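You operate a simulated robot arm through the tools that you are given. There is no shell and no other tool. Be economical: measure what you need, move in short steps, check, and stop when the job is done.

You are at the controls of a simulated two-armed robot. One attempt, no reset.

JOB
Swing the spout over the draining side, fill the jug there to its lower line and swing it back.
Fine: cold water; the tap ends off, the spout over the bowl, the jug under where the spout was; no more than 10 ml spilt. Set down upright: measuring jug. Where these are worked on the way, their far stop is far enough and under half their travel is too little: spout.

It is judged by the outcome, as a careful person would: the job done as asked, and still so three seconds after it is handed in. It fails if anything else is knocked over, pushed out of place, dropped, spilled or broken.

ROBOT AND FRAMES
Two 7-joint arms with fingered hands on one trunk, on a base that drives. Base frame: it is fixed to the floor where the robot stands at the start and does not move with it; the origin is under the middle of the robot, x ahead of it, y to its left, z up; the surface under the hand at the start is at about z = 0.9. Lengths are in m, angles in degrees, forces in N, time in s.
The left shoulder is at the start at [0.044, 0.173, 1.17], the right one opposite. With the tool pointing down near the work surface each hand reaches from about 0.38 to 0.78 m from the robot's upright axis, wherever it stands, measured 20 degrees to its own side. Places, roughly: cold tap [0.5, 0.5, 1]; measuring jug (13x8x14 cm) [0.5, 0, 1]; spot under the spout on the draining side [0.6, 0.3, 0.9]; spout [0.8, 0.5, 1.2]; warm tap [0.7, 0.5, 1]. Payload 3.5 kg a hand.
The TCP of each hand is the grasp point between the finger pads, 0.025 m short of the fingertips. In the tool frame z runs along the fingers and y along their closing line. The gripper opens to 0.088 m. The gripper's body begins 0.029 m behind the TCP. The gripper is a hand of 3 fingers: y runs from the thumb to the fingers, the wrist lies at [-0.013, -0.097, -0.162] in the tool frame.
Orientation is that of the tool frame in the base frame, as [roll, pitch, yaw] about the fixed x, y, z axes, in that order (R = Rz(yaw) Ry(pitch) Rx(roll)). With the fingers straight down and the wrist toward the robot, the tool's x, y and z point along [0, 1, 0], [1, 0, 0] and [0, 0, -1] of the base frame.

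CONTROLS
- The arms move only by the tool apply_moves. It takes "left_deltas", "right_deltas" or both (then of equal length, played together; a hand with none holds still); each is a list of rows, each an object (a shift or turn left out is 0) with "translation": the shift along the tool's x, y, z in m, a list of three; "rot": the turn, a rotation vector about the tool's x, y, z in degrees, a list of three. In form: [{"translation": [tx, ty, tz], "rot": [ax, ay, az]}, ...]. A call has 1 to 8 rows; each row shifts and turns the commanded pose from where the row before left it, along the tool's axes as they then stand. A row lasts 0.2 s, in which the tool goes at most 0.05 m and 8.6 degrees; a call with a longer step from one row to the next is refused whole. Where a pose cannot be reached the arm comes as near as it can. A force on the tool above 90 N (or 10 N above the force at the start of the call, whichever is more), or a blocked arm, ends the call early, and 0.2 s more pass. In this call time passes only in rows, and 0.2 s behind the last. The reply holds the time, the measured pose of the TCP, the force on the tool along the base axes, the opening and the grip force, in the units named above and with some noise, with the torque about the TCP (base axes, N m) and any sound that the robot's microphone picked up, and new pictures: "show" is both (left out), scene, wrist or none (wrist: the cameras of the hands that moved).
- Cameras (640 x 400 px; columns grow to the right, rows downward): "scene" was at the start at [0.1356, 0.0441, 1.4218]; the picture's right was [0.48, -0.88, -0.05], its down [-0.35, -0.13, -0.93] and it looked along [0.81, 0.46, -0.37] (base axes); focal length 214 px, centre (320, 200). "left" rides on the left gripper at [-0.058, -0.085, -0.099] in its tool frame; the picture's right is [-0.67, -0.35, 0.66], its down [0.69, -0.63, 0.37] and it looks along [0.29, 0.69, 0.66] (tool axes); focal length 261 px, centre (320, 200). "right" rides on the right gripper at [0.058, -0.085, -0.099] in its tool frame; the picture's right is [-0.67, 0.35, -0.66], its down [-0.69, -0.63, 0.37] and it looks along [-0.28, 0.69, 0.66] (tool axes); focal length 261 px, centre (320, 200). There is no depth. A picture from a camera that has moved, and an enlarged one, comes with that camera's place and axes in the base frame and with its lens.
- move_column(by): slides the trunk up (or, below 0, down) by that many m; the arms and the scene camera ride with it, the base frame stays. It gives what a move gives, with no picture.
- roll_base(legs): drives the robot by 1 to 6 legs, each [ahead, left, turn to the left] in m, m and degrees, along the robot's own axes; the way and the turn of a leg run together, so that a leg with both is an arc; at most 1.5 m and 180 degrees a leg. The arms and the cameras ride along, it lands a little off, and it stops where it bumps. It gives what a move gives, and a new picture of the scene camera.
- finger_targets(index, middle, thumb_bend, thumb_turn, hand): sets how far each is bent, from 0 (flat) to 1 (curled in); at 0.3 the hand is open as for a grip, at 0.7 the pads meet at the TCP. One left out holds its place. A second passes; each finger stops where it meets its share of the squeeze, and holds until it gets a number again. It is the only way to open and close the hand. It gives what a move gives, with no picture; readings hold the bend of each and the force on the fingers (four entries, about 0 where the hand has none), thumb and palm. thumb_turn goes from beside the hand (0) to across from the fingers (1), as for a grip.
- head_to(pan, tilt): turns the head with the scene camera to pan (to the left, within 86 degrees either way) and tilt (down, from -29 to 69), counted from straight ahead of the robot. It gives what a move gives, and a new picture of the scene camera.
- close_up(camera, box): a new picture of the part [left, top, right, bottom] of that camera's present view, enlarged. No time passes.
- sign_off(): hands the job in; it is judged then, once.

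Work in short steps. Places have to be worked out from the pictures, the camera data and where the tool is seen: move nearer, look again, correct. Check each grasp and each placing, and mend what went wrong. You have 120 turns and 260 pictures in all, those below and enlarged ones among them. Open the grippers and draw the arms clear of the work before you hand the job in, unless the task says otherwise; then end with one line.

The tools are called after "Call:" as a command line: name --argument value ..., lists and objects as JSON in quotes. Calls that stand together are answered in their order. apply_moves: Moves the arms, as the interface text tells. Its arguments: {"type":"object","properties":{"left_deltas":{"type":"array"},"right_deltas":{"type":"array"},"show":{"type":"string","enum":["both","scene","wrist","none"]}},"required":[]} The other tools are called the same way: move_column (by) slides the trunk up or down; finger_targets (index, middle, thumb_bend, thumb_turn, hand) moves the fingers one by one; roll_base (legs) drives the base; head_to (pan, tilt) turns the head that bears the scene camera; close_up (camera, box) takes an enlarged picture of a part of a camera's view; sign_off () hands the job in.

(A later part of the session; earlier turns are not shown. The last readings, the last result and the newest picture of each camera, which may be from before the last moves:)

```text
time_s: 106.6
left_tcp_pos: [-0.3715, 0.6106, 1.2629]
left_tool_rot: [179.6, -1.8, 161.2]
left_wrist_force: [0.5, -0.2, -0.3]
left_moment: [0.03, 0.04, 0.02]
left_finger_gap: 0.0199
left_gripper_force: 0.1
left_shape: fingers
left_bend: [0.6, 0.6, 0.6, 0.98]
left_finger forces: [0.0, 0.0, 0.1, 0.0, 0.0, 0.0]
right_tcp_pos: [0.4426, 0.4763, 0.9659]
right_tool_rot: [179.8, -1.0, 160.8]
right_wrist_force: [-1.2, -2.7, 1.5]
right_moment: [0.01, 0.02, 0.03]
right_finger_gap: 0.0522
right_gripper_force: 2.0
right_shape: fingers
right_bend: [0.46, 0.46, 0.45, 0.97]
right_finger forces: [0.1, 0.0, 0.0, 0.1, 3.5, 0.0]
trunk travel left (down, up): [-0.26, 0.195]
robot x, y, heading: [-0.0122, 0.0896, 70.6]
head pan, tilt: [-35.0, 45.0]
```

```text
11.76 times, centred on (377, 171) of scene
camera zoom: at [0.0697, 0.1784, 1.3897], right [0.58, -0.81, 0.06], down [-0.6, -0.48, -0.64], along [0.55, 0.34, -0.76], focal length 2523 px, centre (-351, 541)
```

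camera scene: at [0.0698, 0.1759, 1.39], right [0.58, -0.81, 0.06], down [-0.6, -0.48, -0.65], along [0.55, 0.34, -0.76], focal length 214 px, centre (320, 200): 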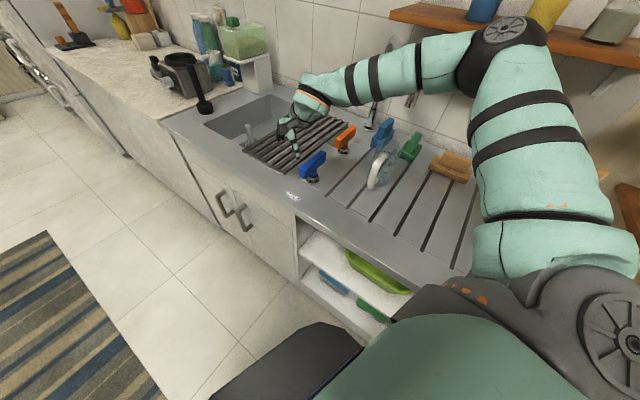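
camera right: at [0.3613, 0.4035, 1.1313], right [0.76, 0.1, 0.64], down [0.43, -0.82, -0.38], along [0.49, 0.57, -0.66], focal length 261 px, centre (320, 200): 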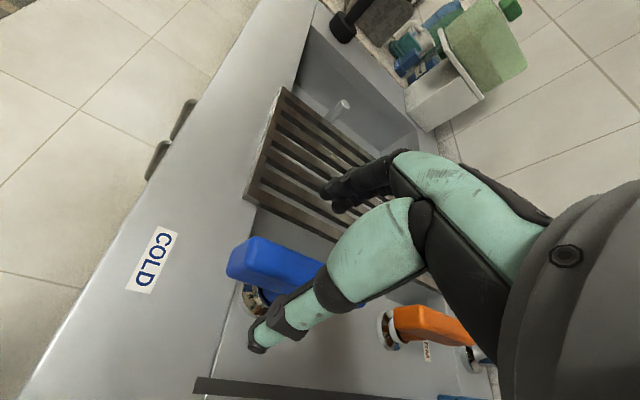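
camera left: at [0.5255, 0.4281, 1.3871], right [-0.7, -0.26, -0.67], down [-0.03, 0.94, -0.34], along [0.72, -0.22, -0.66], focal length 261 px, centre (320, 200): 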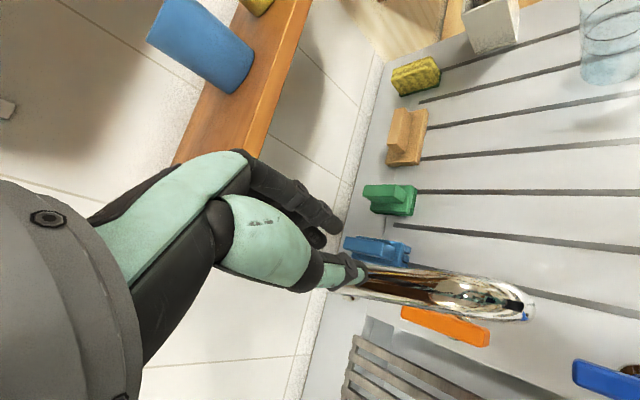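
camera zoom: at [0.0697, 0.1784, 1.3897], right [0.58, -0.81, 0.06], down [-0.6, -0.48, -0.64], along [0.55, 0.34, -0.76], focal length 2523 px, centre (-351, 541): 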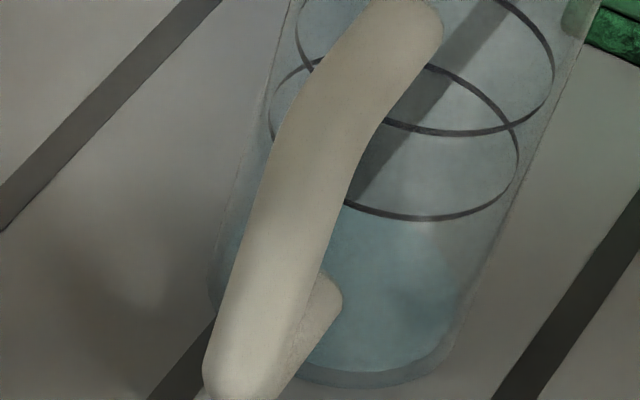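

The blue begins well below the lower line; I judge the level at about a quarter of the way up to it. I'll open to the same setting for about 1.4 s and close again within one call.

Call:
apply_moves --right_deltas '[{"translation": [-0.0112, -0.0325, 0]}, {"translation": [0, 0, 0]}, {"translation": [0, 0, 0]}, {"translation": [0, 0, 0]}, {"translation": [0, 0, 0]}, {"translation": [0, 0, 0]}, {"translation": [0, 0, 0]}, {"translation": [0.0112, 0.0325, 0]}]' --show "none"

Call:
close_up --camera "scene" --box '[366, 148, 388, 188]'

Call:
close_up --camera "scene" --box '[270, 80, 410, 200]'

```text
time_s: 108.4
left_tcp_pos: [-0.377, 0.6091, 1.262]
left_tool_rot: [179.4, -1.6, 161.1]
left_wrist_force: [-0.2, -0.1, -0.7]
left_moment: [-0.03, -0.01, -0.03]
left_finger_gap: 0.0199
left_gripper_force: 0.2
left_shape: fingers
left_bend: [0.6, 0.6, 0.6, 0.98]
left_finger forces: [0.0, 0.1, 0.1, 0.1, 0.0, 0.0]
right_tcp_pos: [0.4374, 0.4758, 0.9677]
right_tool_rot: [179.8, -0.9, 161.0]
right_wrist_force: [-17.1, -6.4, -5.0]
right_moment: [0.25, -0.4, -0.43]
right_finger_gap: 0.0584
right_gripper_force: 8.3
right_shape: fingers
right_bend: [0.46, 0.46, 0.43, 0.91]
right_finger forces: [0.0, 0.0, 0.0, 0.0, 17.0, 0.0]
trunk travel left (down, up): [-0.26, 0.195]
robot x, y, heading: [-0.0164, 0.0926, 70.3]
head pan, tilt: [-35.0, 45.0]
```

```text
10.00 times, centred on (377, 168) of scene
camera zoom: at [0.064, 0.1765, 1.3901], right [0.58, -0.81, 0.06], down [-0.59, -0.48, -0.65], along [0.55, 0.34, -0.76], focal length 2145 px, centre (-250, 520)
```

zoom: 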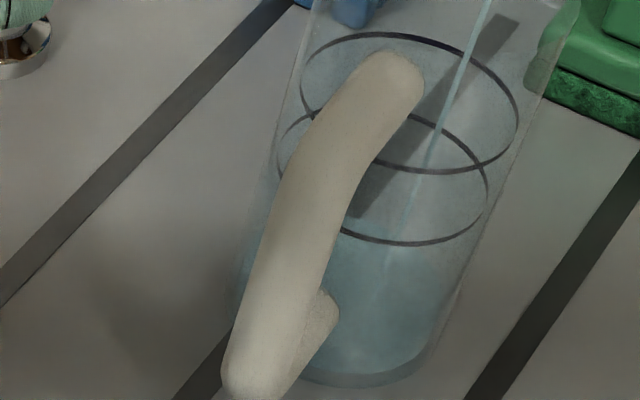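

```text
3.33 times, centred on (340, 140) of scene
camera zoom: at [0.064, 0.1765, 1.3901], right [0.58, -0.81, 0.06], down [-0.59, -0.48, -0.65], along [0.55, 0.34, -0.76], focal length 715 px, centre (253, 400)
```

zoom: 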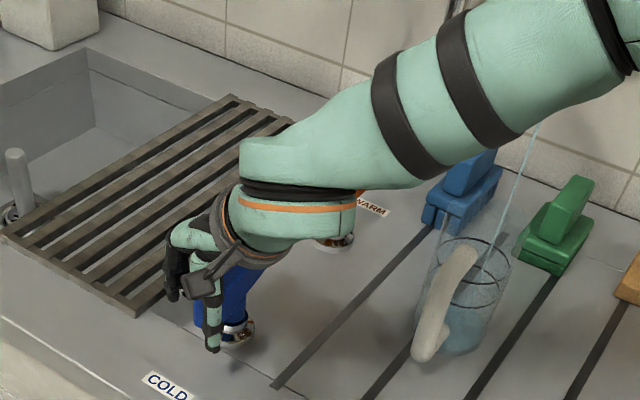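

A thin stream continues, so the tap isn't quite shut. I'll push the lever end further back toward closed.

Call:
apply_moves --right_deltas '[{"translation": [0.001, 0.016, 0]}]' --show "none"

Call:
close_up --camera "scene" --box '[270, 80, 410, 200]'

Call:
close_up --camera "right" --box '[180, 180, 500, 400]'

```text
time_s: 108.8
left_tcp_pos: [-0.3787, 0.6091, 1.2634]
left_tool_rot: [179.3, -1.7, 161.3]
left_wrist_force: [-0.4, -0.2, 0.1]
left_moment: [0.03, -0.03, 0.01]
left_finger_gap: 0.0197
left_gripper_force: 0.1
left_shape: fingers
left_bend: [0.6, 0.6, 0.6, 0.98]
left_finger forces: [0.0, 0.0, 0.0, 0.0, 0.0, 0.1]
right_tcp_pos: [0.4401, 0.4915, 0.9689]
right_tool_rot: [179.7, -0.9, 161.1]
right_wrist_force: [-31.0, -13.0, -6.8]
right_moment: [0.44, -0.59, -0.81]
right_finger_gap: 0.0664
right_gripper_force: 14.1
right_shape: fingers
right_bend: [0.46, 0.46, 0.4, 0.87]
right_finger forces: [0.0, 0.1, 0.0, 0.0, 28.2, 0.0]
trunk travel left (down, up): [-0.26, 0.195]
robot x, y, heading: [-0.0115, 0.0912, 70.6]
head pan, tilt: [-35.0, 45.0]
```

```text
3.33 times, centred on (340, 140) of scene
camera zoom: at [0.0623, 0.1743, 1.3904], right [0.58, -0.81, 0.06], down [-0.59, -0.48, -0.65], along [0.55, 0.34, -0.76], focal length 715 px, centre (253, 400)
```

zoom: 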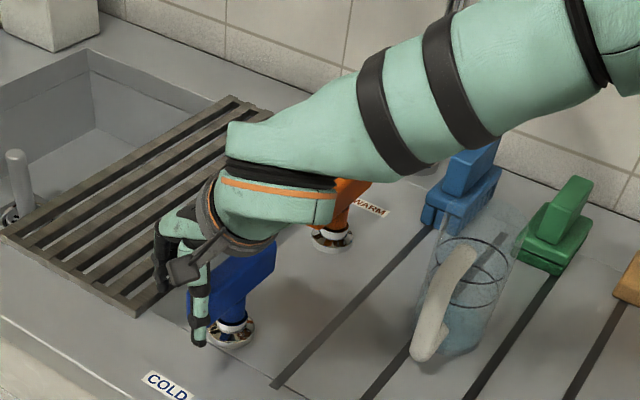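

```text
1.82 times, centred on (340, 290) of right
camera zoom: at [0.3585, 0.4299, 1.0689], right [0.76, 0.1, 0.65], down [0.44, -0.81, -0.38], along [0.49, 0.57, -0.66], focal length 474 px, centre (284, 36)
```

zoom: 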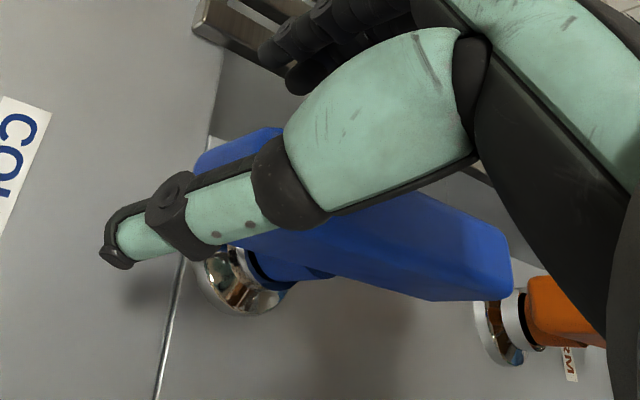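

The stream has stopped. I'll relieve the thumb's pressure and look at the level.

Call:
apply_moves --right_deltas '[{"translation": [0.006, -0.012, 0]}]' --show "none"

Call:
close_up --camera "scene" --box '[366, 148, 388, 188]'

Call:
close_up --camera "right" --box '[180, 180, 500, 400]'

```text
time_s: 109.2
left_tcp_pos: [-0.3751, 0.6113, 1.2641]
left_tool_rot: [179.6, -1.7, 161.3]
left_wrist_force: [-0.5, 0.7, 0.2]
left_moment: [0.02, 0.0, 0.0]
left_finger_gap: 0.0198
left_gripper_force: 0.1
left_shape: fingers
left_bend: [0.6, 0.6, 0.6, 0.98]
left_finger forces: [0.0, 0.0, 0.1, 0.0, 0.0, 0.0]
right_tcp_pos: [0.4354, 0.4852, 0.9689]
right_tool_rot: [179.6, -1.0, 160.8]
right_wrist_force: [-15.7, -2.0, 3.6]
right_moment: [-0.13, -0.14, -0.43]
right_finger_gap: 0.0575
right_gripper_force: 8.0
right_shape: fingers
right_bend: [0.46, 0.46, 0.43, 0.91]
right_finger forces: [0.1, 0.0, 0.1, 0.1, 16.2, 0.1]
trunk travel left (down, up): [-0.26, 0.195]
robot x, y, heading: [-0.0092, 0.0871, 70.9]
head pan, tilt: [-35.0, 45.0]
```

```text
10.00 times, centred on (377, 168) of scene
camera zoom: at [0.0667, 0.178, 1.3901], right [0.58, -0.81, 0.06], down [-0.6, -0.48, -0.65], along [0.55, 0.34, -0.76], focal length 2145 px, centre (-250, 520)
```

zoom: 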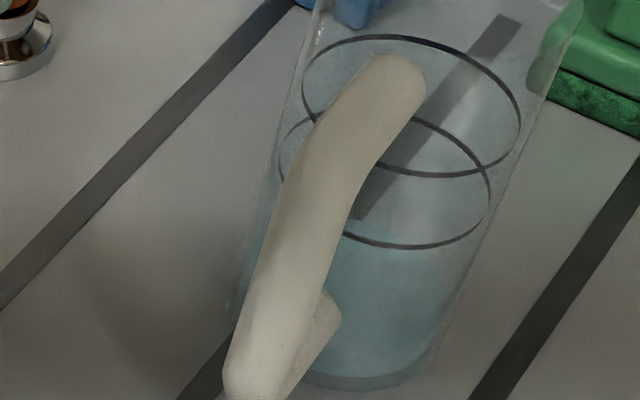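

```text
1.82 times, centred on (340, 290) of right
camera zoom: at [0.3538, 0.4238, 1.068], right [0.76, 0.1, 0.65], down [0.44, -0.82, -0.38], along [0.49, 0.57, -0.66], focal length 474 px, centre (284, 36)
```

zoom: 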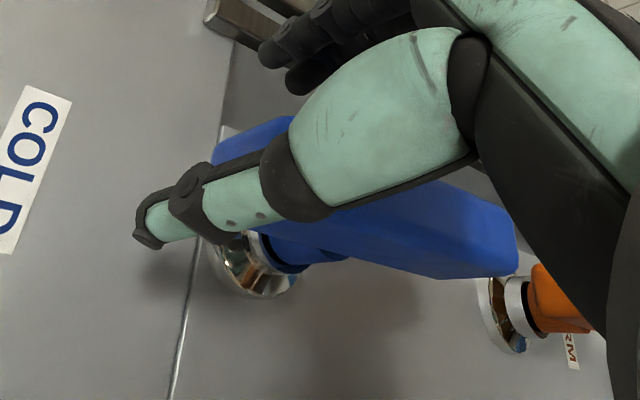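

The level is hard to read from here. I'll zoom in on the jug's right-hand wall.

Call:
close_up --camera "scene" --box '[374, 156, 388, 170]'

Call:
close_up --camera "scene" --box '[364, 150, 396, 190]'

```text
16.00 times, centred on (381, 163) of scene
camera zoom: at [0.0667, 0.178, 1.3901], right [0.58, -0.81, 0.06], down [-0.6, -0.48, -0.65], along [0.55, 0.34, -0.76], focal length 3432 px, centre (-656, 792)
```

zoom: 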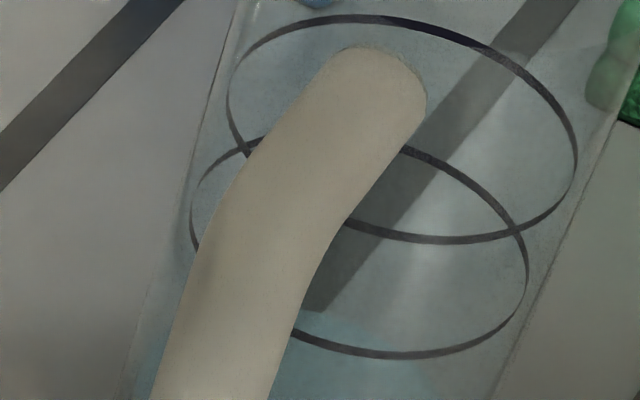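

```text
10.00 times, centred on (380, 170) of scene
camera zoom: at [0.0667, 0.178, 1.3901], right [0.58, -0.81, 0.06], down [-0.6, -0.48, -0.65], along [0.55, 0.34, -0.76], focal length 2145 px, centre (-280, 500)
```

zoom: 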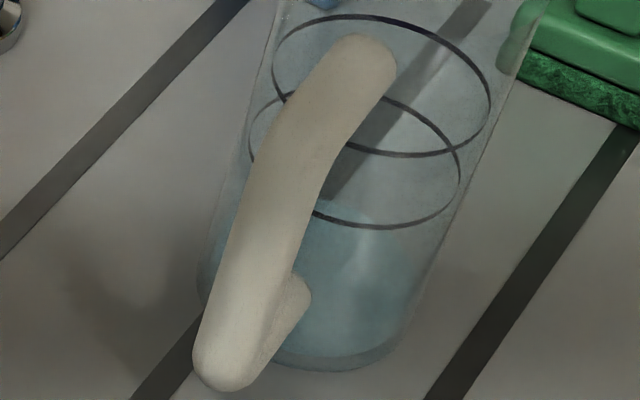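

The drain groove seen through the glass ends at the water's back edge. Working that out by projection, the water is at z≈0.912 and the lower line at z≈0.958, so it is filling at only about 2 mm/s and much is still to come. I'll re-seat the hand more squarely on the lever by lifting, shifting and lowering.

Call:
apply_moves --right_deltas '[{"translation": [0.008, 0, 0]}, {"translation": [0, 0, -0.03]}, {"translation": [0, 0, -0.025]}, {"translation": [-0.014, -0.012, 0]}, {"translation": [-0.014, -0.012, 0]}]' --show "none"

Call:
close_up --camera "right" --box '[180, 180, 500, 400]'

Call:
close_up --camera "scene" --box '[270, 80, 410, 200]'

```text
time_s: 110.4
left_tcp_pos: [-0.3714, 0.611, 1.2635]
left_tool_rot: [179.5, -1.8, 161.2]
left_wrist_force: [0.2, -0.2, 0.0]
left_moment: [-0.02, 0.02, 0.0]
left_finger_gap: 0.0195
left_gripper_force: 0.0
left_shape: fingers
left_bend: [0.6, 0.6, 0.6, 0.98]
left_finger forces: [0.0, 0.1, 0.0, 0.0, 0.1, 0.0]
right_tcp_pos: [0.4488, 0.4549, 1.0212]
right_tool_rot: [179.8, -1.1, 160.9]
right_wrist_force: [-0.5, 0.9, -0.9]
right_moment: [-0.02, -0.01, 0.01]
right_finger_gap: 0.0509
right_gripper_force: 0.0
right_shape: fingers
right_bend: [0.46, 0.46, 0.46, 0.97]
right_finger forces: [0.0, 0.0, 0.0, 0.1, 0.0, 0.1]
trunk travel left (down, up): [-0.26, 0.195]
robot x, y, heading: [-0.0109, 0.0922, 70.8]
head pan, tilt: [-35.0, 45.0]
```

```text
1.82 times, centred on (340, 290) of right
camera zoom: at [0.3672, 0.3935, 1.1209], right [0.76, 0.1, 0.64], down [0.44, -0.82, -0.38], along [0.49, 0.57, -0.66], focal length 474 px, centre (284, 36)
```

zoom: 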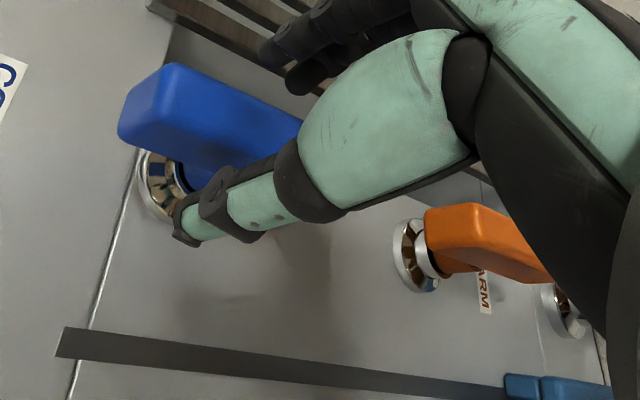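

```text
3.33 times, centred on (340, 140) of scene
camera zoom: at [0.07, 0.1773, 1.3898], right [0.58, -0.81, 0.06], down [-0.6, -0.48, -0.64], along [0.55, 0.34, -0.76], focal length 715 px, centre (253, 400)
```

zoom: 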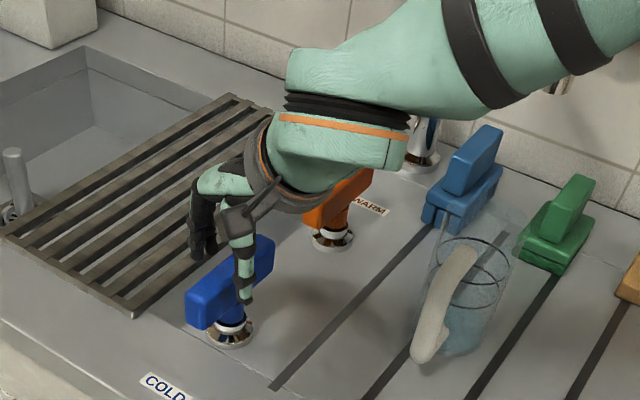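

The tap is shut and the lever is back in place. I'll seat the hand further in on the bar and lower it.

Call:
apply_moves --right_deltas '[{"translation": [-0.001, 0.0095, 0]}, {"translation": [0, 0, 0.03]}, {"translation": [0, 0, 0.026]}]' --show "none"

Call:
apply_moves --right_deltas '[{"translation": [-0.0038, -0.011, 0]}, {"translation": [-0.0038, -0.011, 0]}, {"translation": [-0.0038, -0.011, 0]}]' --show "none"

Call:
close_up --camera "scene" --box '[270, 80, 410, 200]'

Call:
close_up --camera "scene" --box '[364, 150, 396, 190]'

```text
time_s: 111.2
left_tcp_pos: [-0.3709, 0.6108, 1.2636]
left_tool_rot: [179.7, -1.9, 161.3]
left_wrist_force: [-0.2, -0.1, 0.0]
left_moment: [0.0, 0.01, -0.01]
left_finger_gap: 0.0197
left_gripper_force: 0.1
left_shape: fingers
left_bend: [0.6, 0.6, 0.6, 0.98]
left_finger forces: [0.0, 0.1, 0.1, 0.0, 0.1, 0.1]
right_tcp_pos: [0.4516, 0.465, 0.9638]
right_tool_rot: [179.8, -1.1, 161.0]
right_wrist_force: [0.1, -0.2, -0.1]
right_moment: [-0.03, -0.02, 0.0]
right_finger_gap: 0.0508
right_gripper_force: 0.0
right_shape: fingers
right_bend: [0.46, 0.46, 0.46, 0.97]
right_finger forces: [0.0, 0.0, 0.0, 0.0, 0.0, 0.0]
trunk travel left (down, up): [-0.26, 0.195]
robot x, y, heading: [-0.0112, 0.0917, 70.3]
head pan, tilt: [-35.0, 45.0]
```

```text
time_s: 112.0
left_tcp_pos: [-0.377, 0.6171, 1.2599]
left_tool_rot: [179.7, -1.6, 161.3]
left_wrist_force: [-0.3, 0.3, -0.3]
left_moment: [0.01, 0.03, 0.03]
left_finger_gap: 0.0198
left_gripper_force: 0.0
left_shape: fingers
left_bend: [0.6, 0.6, 0.6, 0.98]
left_finger forces: [0.1, 0.0, 0.0, 0.0, 0.1, 0.1]
right_tcp_pos: [0.4468, 0.4364, 0.9649]
right_tool_rot: [179.9, -0.9, 161.2]
right_wrist_force: [-15.9, 24.3, 1.5]
right_moment: [-0.34, -0.24, 1.17]
right_finger_gap: 0.0511
right_gripper_force: 13.8
right_shape: fingers
right_bend: [0.46, 0.37, 0.46, 0.97]
right_finger forces: [0.1, 27.4, 0.0, 0.0, 0.0, 0.0]
trunk travel left (down, up): [-0.26, 0.195]
robot x, y, heading: [-0.0119, 0.0925, 71.0]
head pan, tilt: [-35.0, 45.0]
```

```text
3.33 times, centred on (340, 140) of scene
camera zoom: at [0.0654, 0.1846, 1.3896], right [0.58, -0.81, 0.06], down [-0.59, -0.48, -0.64], along [0.55, 0.34, -0.76], focal length 715 px, centre (253, 400)
```

zoom: 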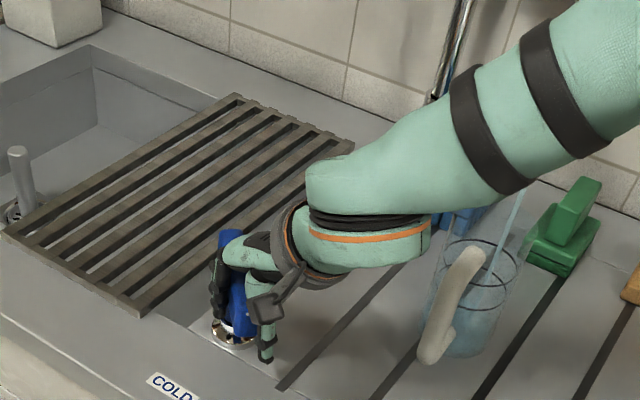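

```text
10.00 times, centred on (380, 170) of scene
camera zoom: at [0.0654, 0.1846, 1.3896], right [0.58, -0.81, 0.06], down [-0.59, -0.48, -0.64], along [0.55, 0.34, -0.76], focal length 2145 px, centre (-280, 500)
```

zoom: 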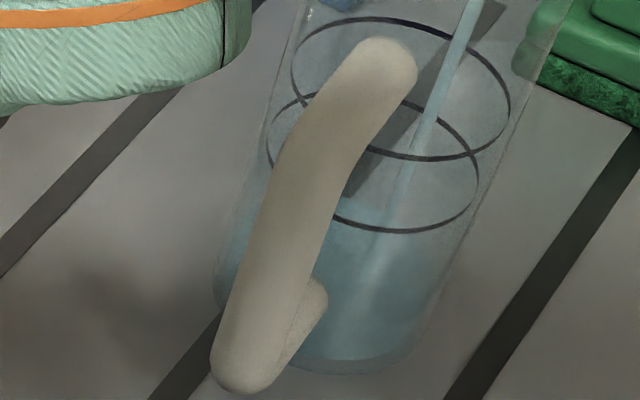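

The stream is thicker now. I'll hold for about a second and re-check.

Call:
apply_moves --right_deltas '[{"translation": [0.001, 0.003, 0]}, {"translation": [0, 0, 0]}, {"translation": [0, 0, 0]}, {"translation": [0, 0, 0]}]' --show "none"

Call:
close_up --camera "scene" --box '[364, 150, 396, 190]'

```text
time_s: 113.0
left_tcp_pos: [-0.3763, 0.6152, 1.2594]
left_tool_rot: [179.7, -1.5, 161.2]
left_wrist_force: [-0.1, 0.5, -0.7]
left_moment: [-0.01, -0.01, -0.01]
left_finger_gap: 0.0199
left_gripper_force: 0.1
left_shape: fingers
left_bend: [0.6, 0.6, 0.6, 0.98]
left_finger forces: [0.0, 0.0, 0.0, 0.0, 0.1, 0.0]
right_tcp_pos: [0.4476, 0.4366, 0.965]
right_tool_rot: [179.9, -0.8, 161.0]
right_wrist_force: [-19.7, 22.7, 4.2]
right_moment: [-0.2, -0.37, 1.27]
right_finger_gap: 0.0514
right_gripper_force: 15.0
right_shape: fingers
right_bend: [0.46, 0.37, 0.46, 0.97]
right_finger forces: [0.7, 29.0, 0.1, 0.1, 0.0, 0.0]
trunk travel left (down, up): [-0.26, 0.195]
robot x, y, heading: [-0.011, 0.095, 70.6]
head pan, tilt: [-35.0, 45.0]
```

```text
10.00 times, centred on (380, 170) of scene
camera zoom: at [0.0647, 0.1827, 1.3897], right [0.58, -0.81, 0.06], down [-0.59, -0.48, -0.65], along [0.55, 0.34, -0.76], focal length 2145 px, centre (-280, 500)
```

zoom: 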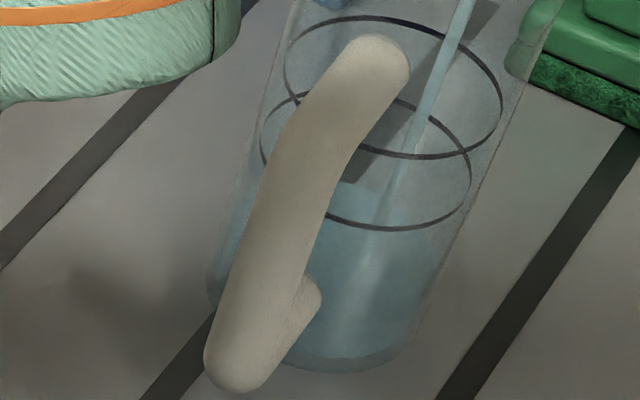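

The back edge of the water rose about 5 mm in a second, so some 7–8 s remain. I'll hold for two longer calls and check.

Call:
apply_moves --right_deltas '[{"translation": [0, 0, 0]}, {"translation": [0, 0, 0]}, {"translation": [0, 0, 0]}, {"translation": [0, 0, 0]}, {"translation": [0, 0, 0]}, {"translation": [0, 0, 0]}, {"translation": [0, 0, 0]}, {"translation": [0, 0, 0]}]' --show "none"

Call:
close_up --camera "scene" --box '[364, 150, 396, 190]'

```text
time_s: 114.8
left_tcp_pos: [-0.3761, 0.6161, 1.2605]
left_tool_rot: [179.7, -1.5, 161.2]
left_wrist_force: [-0.3, 0.6, 0.8]
left_moment: [-0.01, 0.04, -0.03]
left_finger_gap: 0.0198
left_gripper_force: 0.0
left_shape: fingers
left_bend: [0.6, 0.6, 0.6, 0.98]
left_finger forces: [0.0, 0.1, 0.1, 0.0, 0.0, 0.1]
right_tcp_pos: [0.4471, 0.4367, 0.9646]
right_tool_rot: [179.9, -0.8, 160.9]
right_wrist_force: [-20.5, 23.5, 5.7]
right_moment: [-0.24, -0.43, 1.31]
right_finger_gap: 0.0508
right_gripper_force: 15.4
right_shape: fingers
right_bend: [0.46, 0.37, 0.46, 0.97]
right_finger forces: [1.1, 29.9, 0.1, 0.0, 0.0, 0.1]
trunk travel left (down, up): [-0.26, 0.195]
robot x, y, heading: [-0.0103, 0.0896, 70.6]
head pan, tilt: [-35.0, 45.0]
```

```text
10.00 times, centred on (380, 170) of scene
camera zoom: at [0.0646, 0.1828, 1.3897], right [0.58, -0.81, 0.06], down [-0.59, -0.48, -0.65], along [0.55, 0.34, -0.76], focal length 2145 px, centre (-280, 500)
```

zoom: 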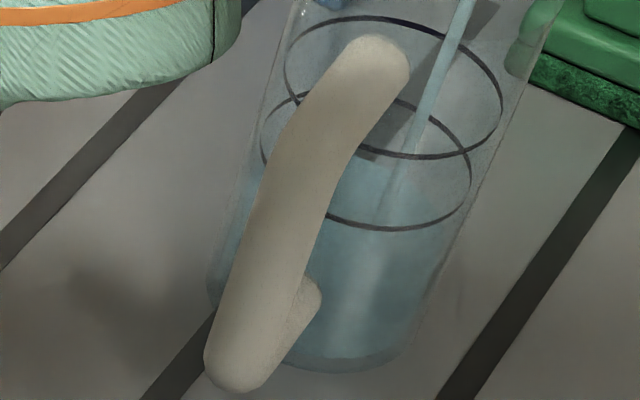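

The level is tracking about 13 px/s, with about 5 s left. I'll hold roughly 3 s more, then check.

Call:
apply_moves --right_deltas '[{"translation": [0, 0, 0]}, {"translation": [0, 0, 0]}, {"translation": [0, 0, 0]}, {"translation": [0, 0, 0]}, {"translation": [0, 0, 0]}, {"translation": [0, 0, 0]}, {"translation": [0, 0, 0]}, {"translation": [0, 0, 0]}]' --show "none"

Call:
apply_moves --right_deltas '[{"translation": [0, 0, 0]}, {"translation": [0, 0, 0]}, {"translation": [0, 0, 0]}, {"translation": [0, 0, 0]}, {"translation": [0, 0, 0]}]' --show "none"

Call:
close_up --camera "scene" --box '[364, 150, 396, 190]'

Call:
close_up --camera "scene" --box '[374, 152, 390, 168]'

```text
time_s: 116.6
left_tcp_pos: [-0.3758, 0.6143, 1.2595]
left_tool_rot: [179.6, -1.6, 161.2]
left_wrist_force: [-0.4, 0.0, 0.8]
left_moment: [0.0, -0.04, 0.03]
left_finger_gap: 0.0199
left_gripper_force: 0.0
left_shape: fingers
left_bend: [0.6, 0.6, 0.6, 0.98]
left_finger forces: [0.0, 0.0, 0.0, 0.0, 0.0, 0.1]
right_tcp_pos: [0.4479, 0.4361, 0.9641]
right_tool_rot: [179.9, -0.8, 160.9]
right_wrist_force: [-20.7, 23.2, 5.9]
right_moment: [-0.2, -0.4, 1.29]
right_finger_gap: 0.0511
right_gripper_force: 14.9
right_shape: fingers
right_bend: [0.46, 0.37, 0.46, 0.97]
right_finger forces: [1.0, 30.0, 0.1, 0.0, 0.0, 0.1]
trunk travel left (down, up): [-0.26, 0.195]
robot x, y, heading: [-0.0115, 0.0943, 70.4]
head pan, tilt: [-35.0, 45.0]
```

```text
time_s: 117.8
left_tcp_pos: [-0.3769, 0.6156, 1.2599]
left_tool_rot: [179.7, -1.5, 161.1]
left_wrist_force: [0.0, -0.6, 0.3]
left_moment: [0.0, -0.03, 0.01]
left_finger_gap: 0.0197
left_gripper_force: 0.0
left_shape: fingers
left_bend: [0.6, 0.6, 0.6, 0.98]
left_finger forces: [0.0, 0.0, 0.0, 0.0, 0.0, 0.0]
right_tcp_pos: [0.4471, 0.4364, 0.9643]
right_tool_rot: [179.8, -0.8, 160.8]
right_wrist_force: [-21.1, 22.9, 6.3]
right_moment: [-0.19, -0.4, 1.3]
right_finger_gap: 0.0509
right_gripper_force: 15.8
right_shape: fingers
right_bend: [0.46, 0.37, 0.46, 0.97]
right_finger forces: [1.1, 29.9, 0.0, 0.1, 0.1, 0.0]
trunk travel left (down, up): [-0.26, 0.195]
robot x, y, heading: [-0.0112, 0.0909, 70.7]
head pan, tilt: [-35.0, 45.0]
```

```text
10.00 times, centred on (380, 170) of scene
camera zoom: at [0.0646, 0.1828, 1.3897], right [0.58, -0.81, 0.06], down [-0.59, -0.48, -0.65], along [0.55, 0.34, -0.76], focal length 2145 px, centre (-280, 500)
```

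zoom: 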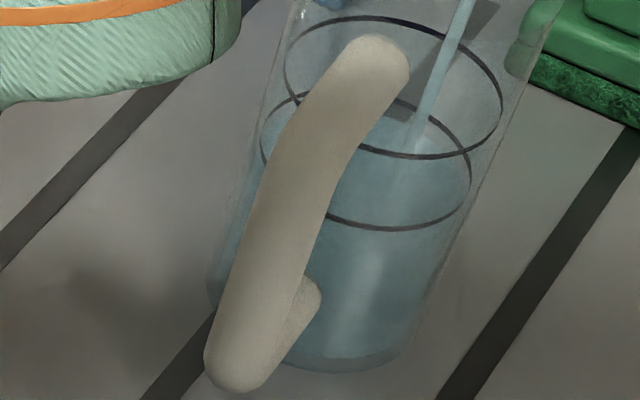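

```text
16.00 times, centred on (382, 160) of scene
camera zoom: at [0.0646, 0.1828, 1.3897], right [0.58, -0.81, 0.06], down [-0.59, -0.48, -0.65], along [0.55, 0.34, -0.76], focal length 3432 px, centre (-672, 840)
```

zoom: 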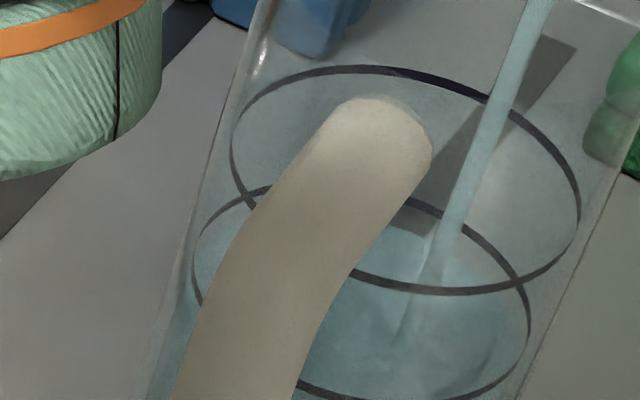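

About 1.1 s remains to the lower line, allowing for the glass thickness. I'll hold two short beats and then close in the same call.

Call:
apply_moves --right_deltas '[{"translation": [0, 0, 0]}, {"translation": [0, 0, 0]}, {"translation": [0.0137, 0.0397, 0]}, {"translation": [0.0026, 0.0076, 0]}]' --show "none"

Call:
close_up --camera "scene" --box '[270, 80, 410, 200]'

Call:
close_up --camera "scene" --box '[374, 152, 390, 168]'

```text
time_s: 118.8
left_tcp_pos: [-0.3718, 0.6096, 1.2648]
left_tool_rot: [179.5, -1.8, 161.1]
left_wrist_force: [-0.5, -0.5, -0.1]
left_moment: [-0.01, -0.02, 0.0]
left_finger_gap: 0.0196
left_gripper_force: 0.0
left_shape: fingers
left_bend: [0.6, 0.6, 0.6, 0.98]
left_finger forces: [0.0, 0.1, 0.0, 0.0, 0.1, 0.0]
right_tcp_pos: [0.4533, 0.4796, 0.9639]
right_tool_rot: [179.9, -1.0, 160.5]
right_wrist_force: [4.3, -7.1, -2.7]
right_moment: [0.19, 0.02, 0.18]
right_finger_gap: 0.0546
right_gripper_force: 4.0
right_shape: fingers
right_bend: [0.46, 0.46, 0.45, 0.99]
right_finger forces: [0.0, 0.0, 0.0, 0.1, 7.1, 0.0]
trunk travel left (down, up): [-0.26, 0.195]
robot x, y, heading: [-0.0118, 0.0908, 70.5]
head pan, tilt: [-35.0, 45.0]
```

```text
3.33 times, centred on (340, 140) of scene
camera zoom: at [0.0704, 0.1758, 1.3898], right [0.58, -0.81, 0.06], down [-0.6, -0.47, -0.65], along [0.55, 0.34, -0.76], focal length 715 px, centre (253, 400)
```

zoom: 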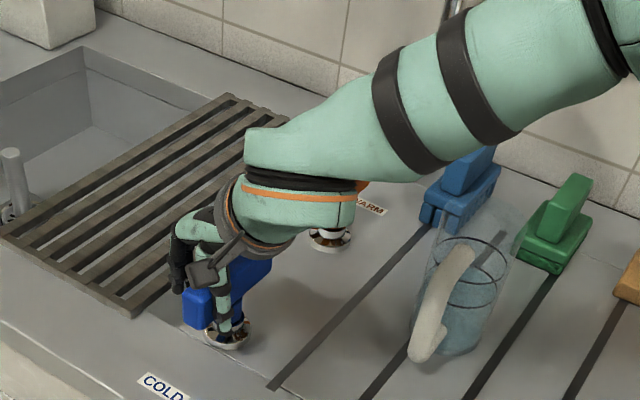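

```text
16.00 times, centred on (382, 160) of scene
camera zoom: at [0.0704, 0.1758, 1.3898], right [0.58, -0.81, 0.06], down [-0.6, -0.47, -0.65], along [0.55, 0.34, -0.76], focal length 3432 px, centre (-672, 840)
```

zoom: 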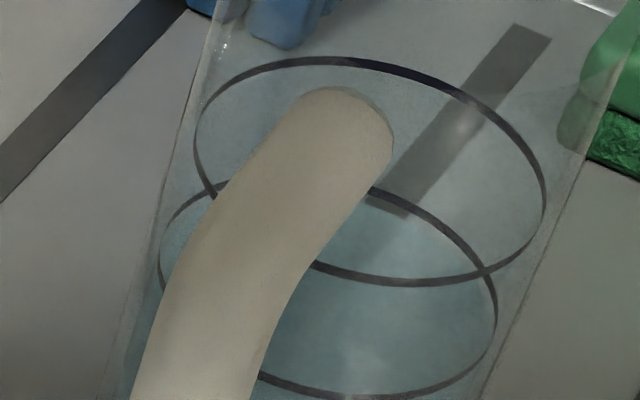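

The stream has stopped. The water's back edge is just under the line's back arc, and with the wall thickness I judge it about 2 mm short. I'll give a brief slow top-up.

Call:
apply_moves --right_deltas '[{"translation": [-0.0116, -0.0336, 0]}, {"translation": [0, 0, 0]}, {"translation": [0, 0, 0]}, {"translation": [0.0116, 0.0336, 0]}, {"translation": [0.001, 0.003, 0]}]' --show "none"

Call:
close_up --camera "scene" --box '[270, 80, 410, 200]'

Call:
close_up --camera "scene" --box '[374, 152, 390, 168]'

```text
time_s: 120.0
left_tcp_pos: [-0.3714, 0.6068, 1.2655]
left_tool_rot: [179.4, -2.0, 161.3]
left_wrist_force: [0.3, 0.0, -0.2]
left_moment: [0.0, 0.02, -0.02]
left_finger_gap: 0.0197
left_gripper_force: 0.1
left_shape: fingers
left_bend: [0.6, 0.6, 0.6, 0.98]
left_finger forces: [0.0, 0.0, 0.0, 0.1, 0.1, 0.0]
right_tcp_pos: [0.4531, 0.4809, 0.9652]
right_tool_rot: [179.8, -1.1, 160.9]
right_wrist_force: [-0.3, -14.3, -1.1]
right_moment: [0.29, -0.02, 0.16]
right_finger_gap: 0.0577
right_gripper_force: 6.6
right_shape: fingers
right_bend: [0.46, 0.46, 0.43, 0.98]
right_finger forces: [0.0, 0.0, 0.1, 0.1, 13.6, 0.0]
trunk travel left (down, up): [-0.26, 0.195]
robot x, y, heading: [-0.0128, 0.09, 70.7]
head pan, tilt: [-35.0, 45.0]
```

```text
3.33 times, centred on (340, 140) of scene
camera zoom: at [0.0701, 0.1737, 1.39], right [0.58, -0.81, 0.06], down [-0.6, -0.47, -0.65], along [0.55, 0.34, -0.76], focal length 715 px, centre (253, 400)
```

zoom: 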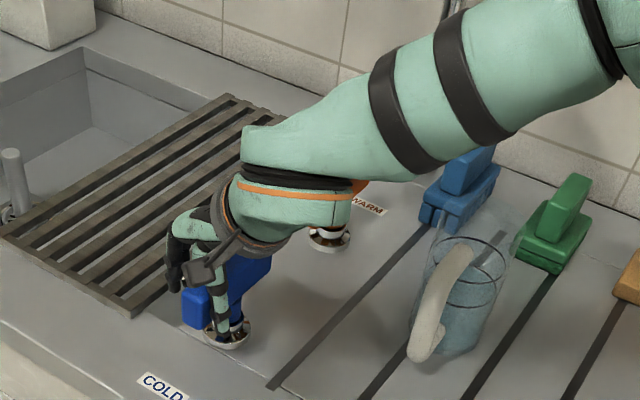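

```text
16.00 times, centred on (382, 160) of scene
camera zoom: at [0.0701, 0.1737, 1.39], right [0.58, -0.81, 0.06], down [-0.6, -0.47, -0.65], along [0.55, 0.34, -0.76], focal length 3432 px, centre (-672, 840)
```

zoom: 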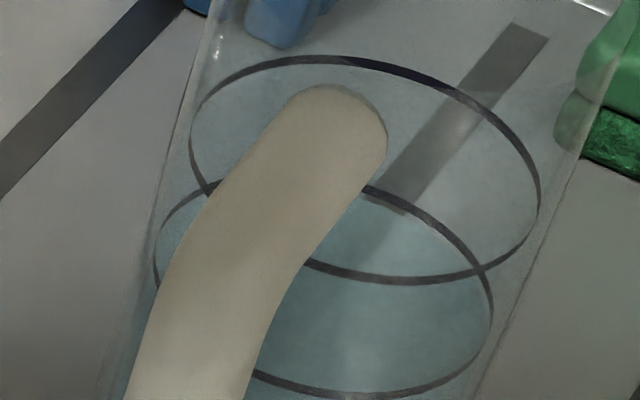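

Now a finer look at the gap between the water's edge and the line.

Call:
close_up --camera "scene" --box '[381, 154, 389, 164]'

Call:
close_up --camera "scene" --box '[368, 162, 390, 178]'

```text
16.00 times, centred on (385, 159) of scene
camera zoom: at [0.0701, 0.1737, 1.39], right [0.58, -0.81, 0.06], down [-0.6, -0.47, -0.65], along [0.55, 0.34, -0.76], focal length 3432 px, centre (-720, 856)
```

zoom: 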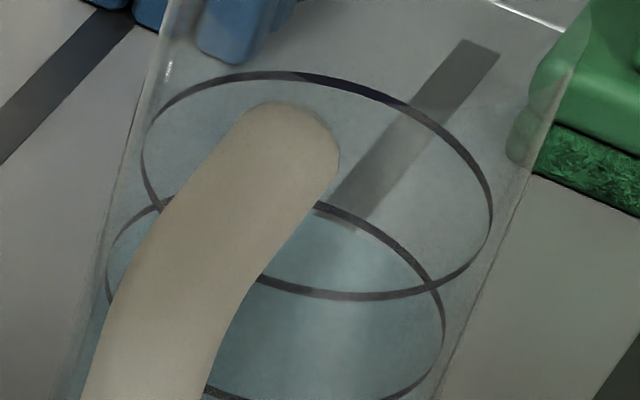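

```text
16.00 times, centred on (379, 170) of scene
camera zoom: at [0.0701, 0.1737, 1.39], right [0.58, -0.81, 0.06], down [-0.6, -0.47, -0.65], along [0.55, 0.34, -0.76], focal length 3432 px, centre (-624, 680)
```

zoom: 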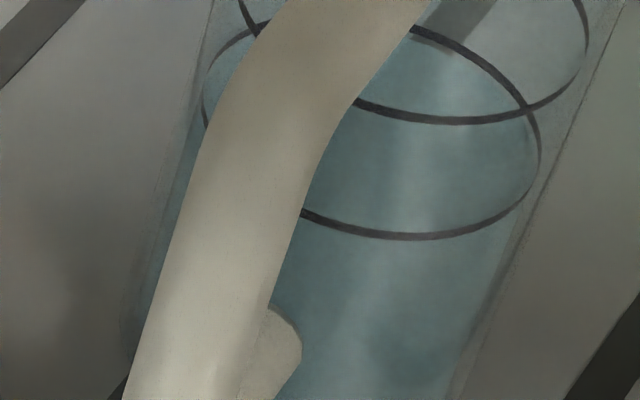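

Comparing radii, the line seems painted nearly at the water's radius, so I'm perhaps 2–3 mm short. One more brief, slightly longer top-up.

Call:
apply_moves --right_deltas '[{"translation": [-0.0121, -0.0351, 0]}, {"translation": [0, 0, 0]}, {"translation": [0, 0, 0]}, {"translation": [0, 0, 0]}, {"translation": [0.0121, 0.0351, 0]}, {"translation": [0.001, 0.003, 0]}]' --show "none"

Call:
close_up --camera "scene" --box '[381, 154, 389, 164]'

Call:
close_up --camera "scene" --box '[270, 80, 410, 200]'

```text
time_s: 121.4
left_tcp_pos: [-0.3722, 0.6062, 1.2661]
left_tool_rot: [179.3, -1.8, 161.3]
left_wrist_force: [0.1, -0.2, -0.3]
left_moment: [0.03, -0.01, -0.03]
left_finger_gap: 0.0199
left_gripper_force: 0.0
left_shape: fingers
left_bend: [0.6, 0.6, 0.6, 0.98]
left_finger forces: [0.0, 0.0, 0.0, 0.0, 0.0, 0.1]
right_tcp_pos: [0.4526, 0.4844, 0.9649]
right_tool_rot: [179.6, -1.3, 160.8]
right_wrist_force: [-2.0, -16.7, 0.4]
right_moment: [0.36, -0.01, 0.19]
right_finger_gap: 0.0605
right_gripper_force: 9.3
right_shape: fingers
right_bend: [0.46, 0.46, 0.43, 0.99]
right_finger forces: [0.0, 0.1, 0.0, 0.1, 17.9, 0.0]
trunk travel left (down, up): [-0.26, 0.195]
robot x, y, heading: [-0.0134, 0.093, 70.7]
head pan, tilt: [-35.0, 45.0]
```

```text
16.00 times, centred on (385, 159) of scene
camera zoom: at [0.0703, 0.1727, 1.39], right [0.58, -0.81, 0.06], down [-0.6, -0.47, -0.65], along [0.55, 0.34, -0.76], focal length 3432 px, centre (-720, 856)
```

zoom: 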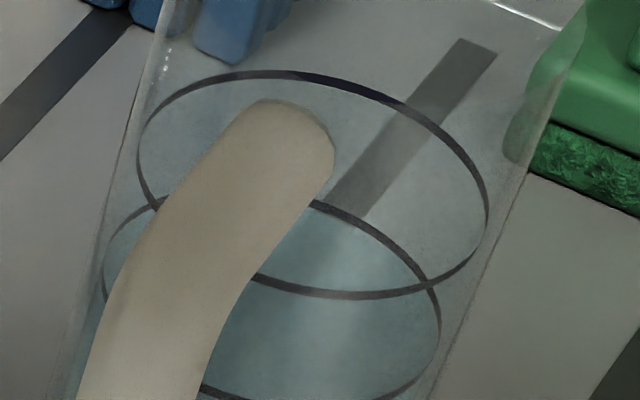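

```text
3.33 times, centred on (340, 140) of scene
camera zoom: at [0.0703, 0.1727, 1.39], right [0.58, -0.81, 0.06], down [-0.6, -0.47, -0.65], along [0.55, 0.34, -0.76], focal length 715 px, centre (253, 400)
```

zoom: 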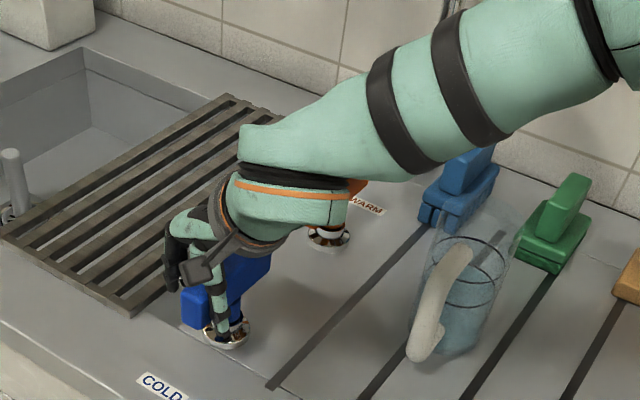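

The water's edge now sits right on the lower line's back arc, and the tap is shut with no stream. I'll open the hand and lift off the lever.

Call:
finger_targets --hand "right" --index 0.3 --middle 0.3 --thumb_bend 0.3

Call:
apply_moves --right_deltas '[{"translation": [0, -0.006, -0.03]}, {"translation": [0, 0, -0.04]}, {"translation": [0.02, -0.02, -0.04]}, {"translation": [0.02, -0.03, -0.03]}, {"translation": [0.02, -0.035, -0.02]}]' --show "scene"

Call:
close_up --camera "scene" --box '[270, 80, 410, 200]'

```text
time_s: 122.4
left_tcp_pos: [-0.3711, 0.6093, 1.2652]
left_tool_rot: [179.5, -1.8, 161.1]
left_wrist_force: [-0.1, 0.4, 0.6]
left_moment: [0.0, -0.03, 0.0]
left_finger_gap: 0.0198
left_gripper_force: 0.1
left_shape: fingers
left_bend: [0.6, 0.6, 0.6, 0.98]
left_finger forces: [0.1, 0.1, 0.0, 0.1, 0.0, 0.0]
right_tcp_pos: [0.4525, 0.4869, 0.9656]
right_tool_rot: [179.7, -1.0, 160.9]
right_wrist_force: [2.3, -6.5, 1.8]
right_moment: [0.08, 0.09, 0.17]
right_finger_gap: 0.0891
right_gripper_force: 4.0
right_shape: fingers
right_bend: [0.3, 0.3, 0.27, 0.99]
right_finger forces: [0.1, 0.0, 0.0, 0.0, 7.6, 0.1]
trunk travel left (down, up): [-0.26, 0.195]
robot x, y, heading: [-0.0141, 0.0902, 70.4]
head pan, tilt: [-35.0, 45.0]
```

```text
time_s: 123.6
left_tcp_pos: [-0.3732, 0.6107, 1.2645]
left_tool_rot: [179.5, -1.9, 161.2]
left_wrist_force: [0.4, -0.3, 0.4]
left_moment: [0.0, 0.01, -0.02]
left_finger_gap: 0.02
left_gripper_force: 0.0
left_shape: fingers
left_bend: [0.6, 0.6, 0.6, 0.98]
left_finger forces: [0.0, 0.0, 0.0, 0.0, 0.0, 0.1]
right_tcp_pos: [0.3677, 0.4187, 1.1263]
right_tool_rot: [179.8, -1.1, 160.9]
right_wrist_force: [0.7, -0.2, 0.0]
right_moment: [-0.02, -0.03, -0.05]
right_finger_gap: 0.0849
right_gripper_force: 0.1
right_shape: fingers
right_bend: [0.3, 0.3, 0.3, 0.98]
right_finger forces: [0.1, 0.0, 0.1, 0.0, 0.1, 0.0]
trunk travel left (down, up): [-0.26, 0.195]
robot x, y, heading: [-0.0125, 0.0914, 70.5]
head pan, tilt: [-35.0, 45.0]
camera scene: at [0.0689, 0.1764, 1.3899], right [0.58, -0.81, 0.06], down [-0.6, -0.48, -0.65], along [0.55, 0.34, -0.76], focal length 214 px, centre (320, 200)
```

scene: 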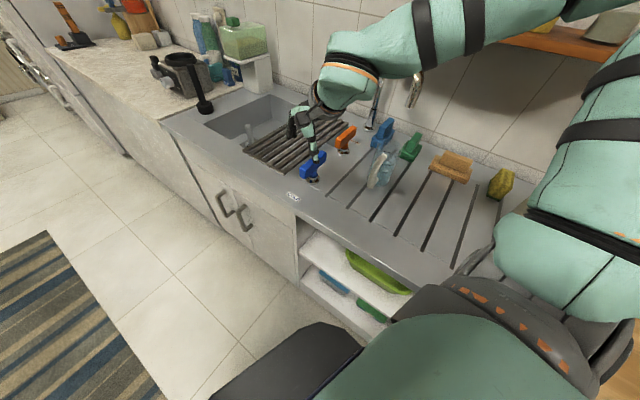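

```text
3.33 times, centred on (340, 140) of scene
camera zoom: at [0.0689, 0.1764, 1.3899], right [0.58, -0.81, 0.06], down [-0.6, -0.48, -0.65], along [0.55, 0.34, -0.76], focal length 715 px, centre (253, 400)
```

zoom: 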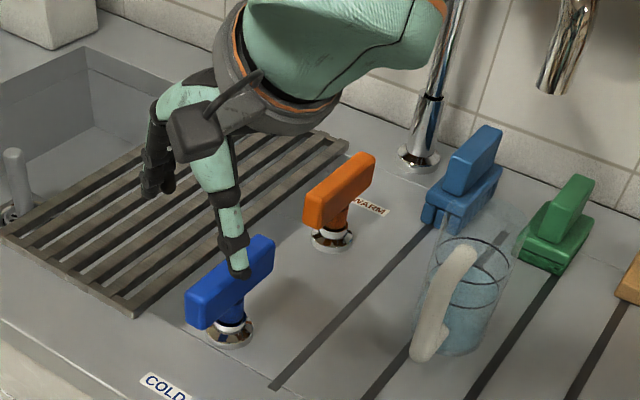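

All is well at the tap. I'll raise the trunk, close the fingers into a probe, then turn and shift the base to a pose from which the right hand can sweep the spout back.

Call:
move_column --by 0.18

Call:
finger_targets --hand "right" --index 0.6 --middle 0.6 --thumb_bend 0.6

Call:
roll_base --legs '[[0, 0, -30.5], [0.09, 0.105, 0]]'

Call:
head_to --pan -15 --tilt 35

```text
time_s: 125.6
left_tcp_pos: [-0.3725, 0.6111, 1.444]
left_tool_rot: [179.5, -1.8, 161.3]
left_wrist_force: [0.2, 0.5, 0.1]
left_moment: [0.02, 0.02, 0.0]
left_finger_gap: 0.0198
left_gripper_force: 0.1
left_shape: fingers
left_bend: [0.6, 0.6, 0.6, 0.98]
left_finger forces: [0.0, 0.0, 0.0, 0.0, 0.0, 0.0]
right_tcp_pos: [0.3679, 0.421, 1.3065]
right_tool_rot: [179.8, -1.1, 160.9]
right_wrist_force: [0.4, -0.9, 0.2]
right_moment: [0.0, 0.0, -0.01]
right_finger_gap: 0.0846
right_gripper_force: 0.1
right_shape: fingers
right_bend: [0.3, 0.3, 0.3, 0.98]
right_finger forces: [0.0, 0.1, 0.0, 0.0, 0.0, 0.0]
trunk travel left (down, up): [-0.44, 0.015]
robot x, y, heading: [-0.0087, 0.0907, 70.6]
head pan, tilt: [-35.0, 45.0]
```

```text
time_s: 126.6
left_tcp_pos: [-0.371, 0.6101, 1.4437]
left_tool_rot: [179.5, -1.8, 161.3]
left_wrist_force: [-0.8, 0.1, 0.0]
left_moment: [0.05, -0.01, 0.03]
left_finger_gap: 0.0197
left_gripper_force: 0.0
left_shape: fingers
left_bend: [0.6, 0.6, 0.6, 0.98]
left_finger forces: [0.0, 0.1, 0.0, 0.0, 0.0, 0.1]
right_tcp_pos: [0.3679, 0.4208, 1.3051]
right_tool_rot: [179.8, -1.1, 160.9]
right_wrist_force: [-0.1, 0.0, 0.4]
right_moment: [0.04, 0.0, 0.01]
right_finger_gap: 0.0203
right_gripper_force: 0.0
right_shape: fingers
right_bend: [0.6, 0.6, 0.6, 0.98]
right_finger forces: [0.1, 0.1, 0.1, 0.1, 0.1, 0.0]
trunk travel left (down, up): [-0.44, 0.015]
robot x, y, heading: [-0.0122, 0.0909, 70.5]
head pan, tilt: [-35.0, 45.0]
```

```text
time_s: 129.4
left_tcp_pos: [-0.061, 0.8553, 1.4468]
left_tool_rot: [179.4, -2.0, 130.9]
left_wrist_force: [-0.1, 0.4, 0.4]
left_moment: [0.01, -0.02, 0.0]
left_finger_gap: 0.0199
left_gripper_force: 0.0
left_shape: fingers
left_bend: [0.6, 0.6, 0.6, 0.98]
left_finger forces: [0.0, 0.1, 0.0, 0.0, 0.1, 0.1]
right_tcp_pos: [0.4833, 0.3193, 1.3062]
right_tool_rot: [179.7, -1.1, 130.5]
right_wrist_force: [0.0, 0.0, -0.5]
right_moment: [0.03, -0.01, -0.02]
right_finger_gap: 0.0203
right_gripper_force: 0.0
right_shape: fingers
right_bend: [0.6, 0.6, 0.6, 0.98]
right_finger forces: [0.0, 0.1, 0.1, 0.0, 0.0, 0.0]
trunk travel left (down, up): [-0.44, 0.015]
robot x, y, heading: [-0.0113, 0.2297, 40.4]
head pan, tilt: [-35.0, 45.0]
camera scene: at [0.064, 0.2255, 1.5815], right [0.09, -1.0, 0.0], down [-0.7, -0.06, -0.71], along [0.7, 0.07, -0.71], focal length 214 px, centre (320, 200)
```

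scene: 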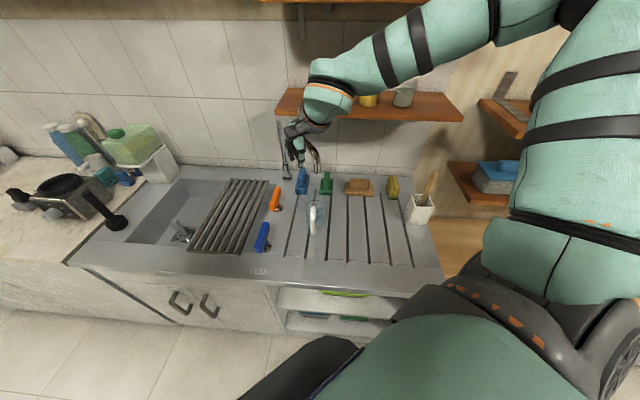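

```text
time_s: 130.2
left_tcp_pos: [-0.0599, 0.8611, 1.4427]
left_tool_rot: [179.6, -1.9, 130.9]
left_wrist_force: [0.7, -0.4, -0.6]
left_moment: [0.0, 0.04, -0.01]
left_finger_gap: 0.0195
left_gripper_force: 0.1
left_shape: fingers
left_bend: [0.6, 0.6, 0.6, 0.98]
left_finger forces: [0.0, 0.1, 0.0, 0.0, 0.1, 0.0]
right_tcp_pos: [0.4819, 0.3239, 1.3057]
right_tool_rot: [179.8, -1.1, 130.5]
right_wrist_force: [-0.6, 0.0, -0.4]
right_moment: [-0.03, 0.03, 0.02]
right_finger_gap: 0.0203
right_gripper_force: 0.0
right_shape: fingers
right_bend: [0.6, 0.6, 0.6, 0.98]
right_finger forces: [0.0, 0.0, 0.0, 0.0, 0.1, 0.0]
trunk travel left (down, up): [-0.44, 0.015]
robot x, y, heading: [-0.0114, 0.2319, 40.1]
head pan, tilt: [-15.0, 35.0]
camera scene: at [0.0626, 0.262, 1.5962], right [0.43, -0.9, 0.0], down [-0.52, -0.25, -0.82], along [0.74, 0.35, -0.58], focal length 214 px, centre (320, 200)
```

scene: 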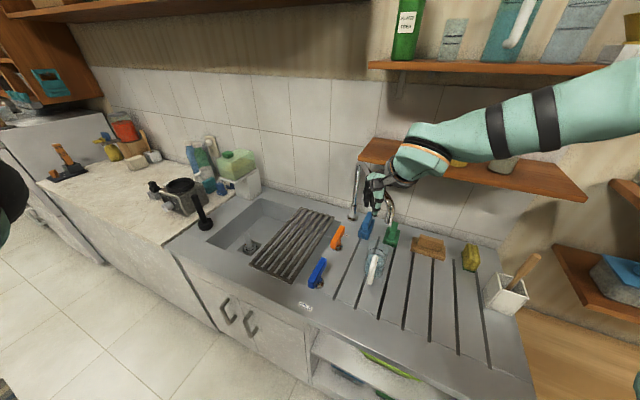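

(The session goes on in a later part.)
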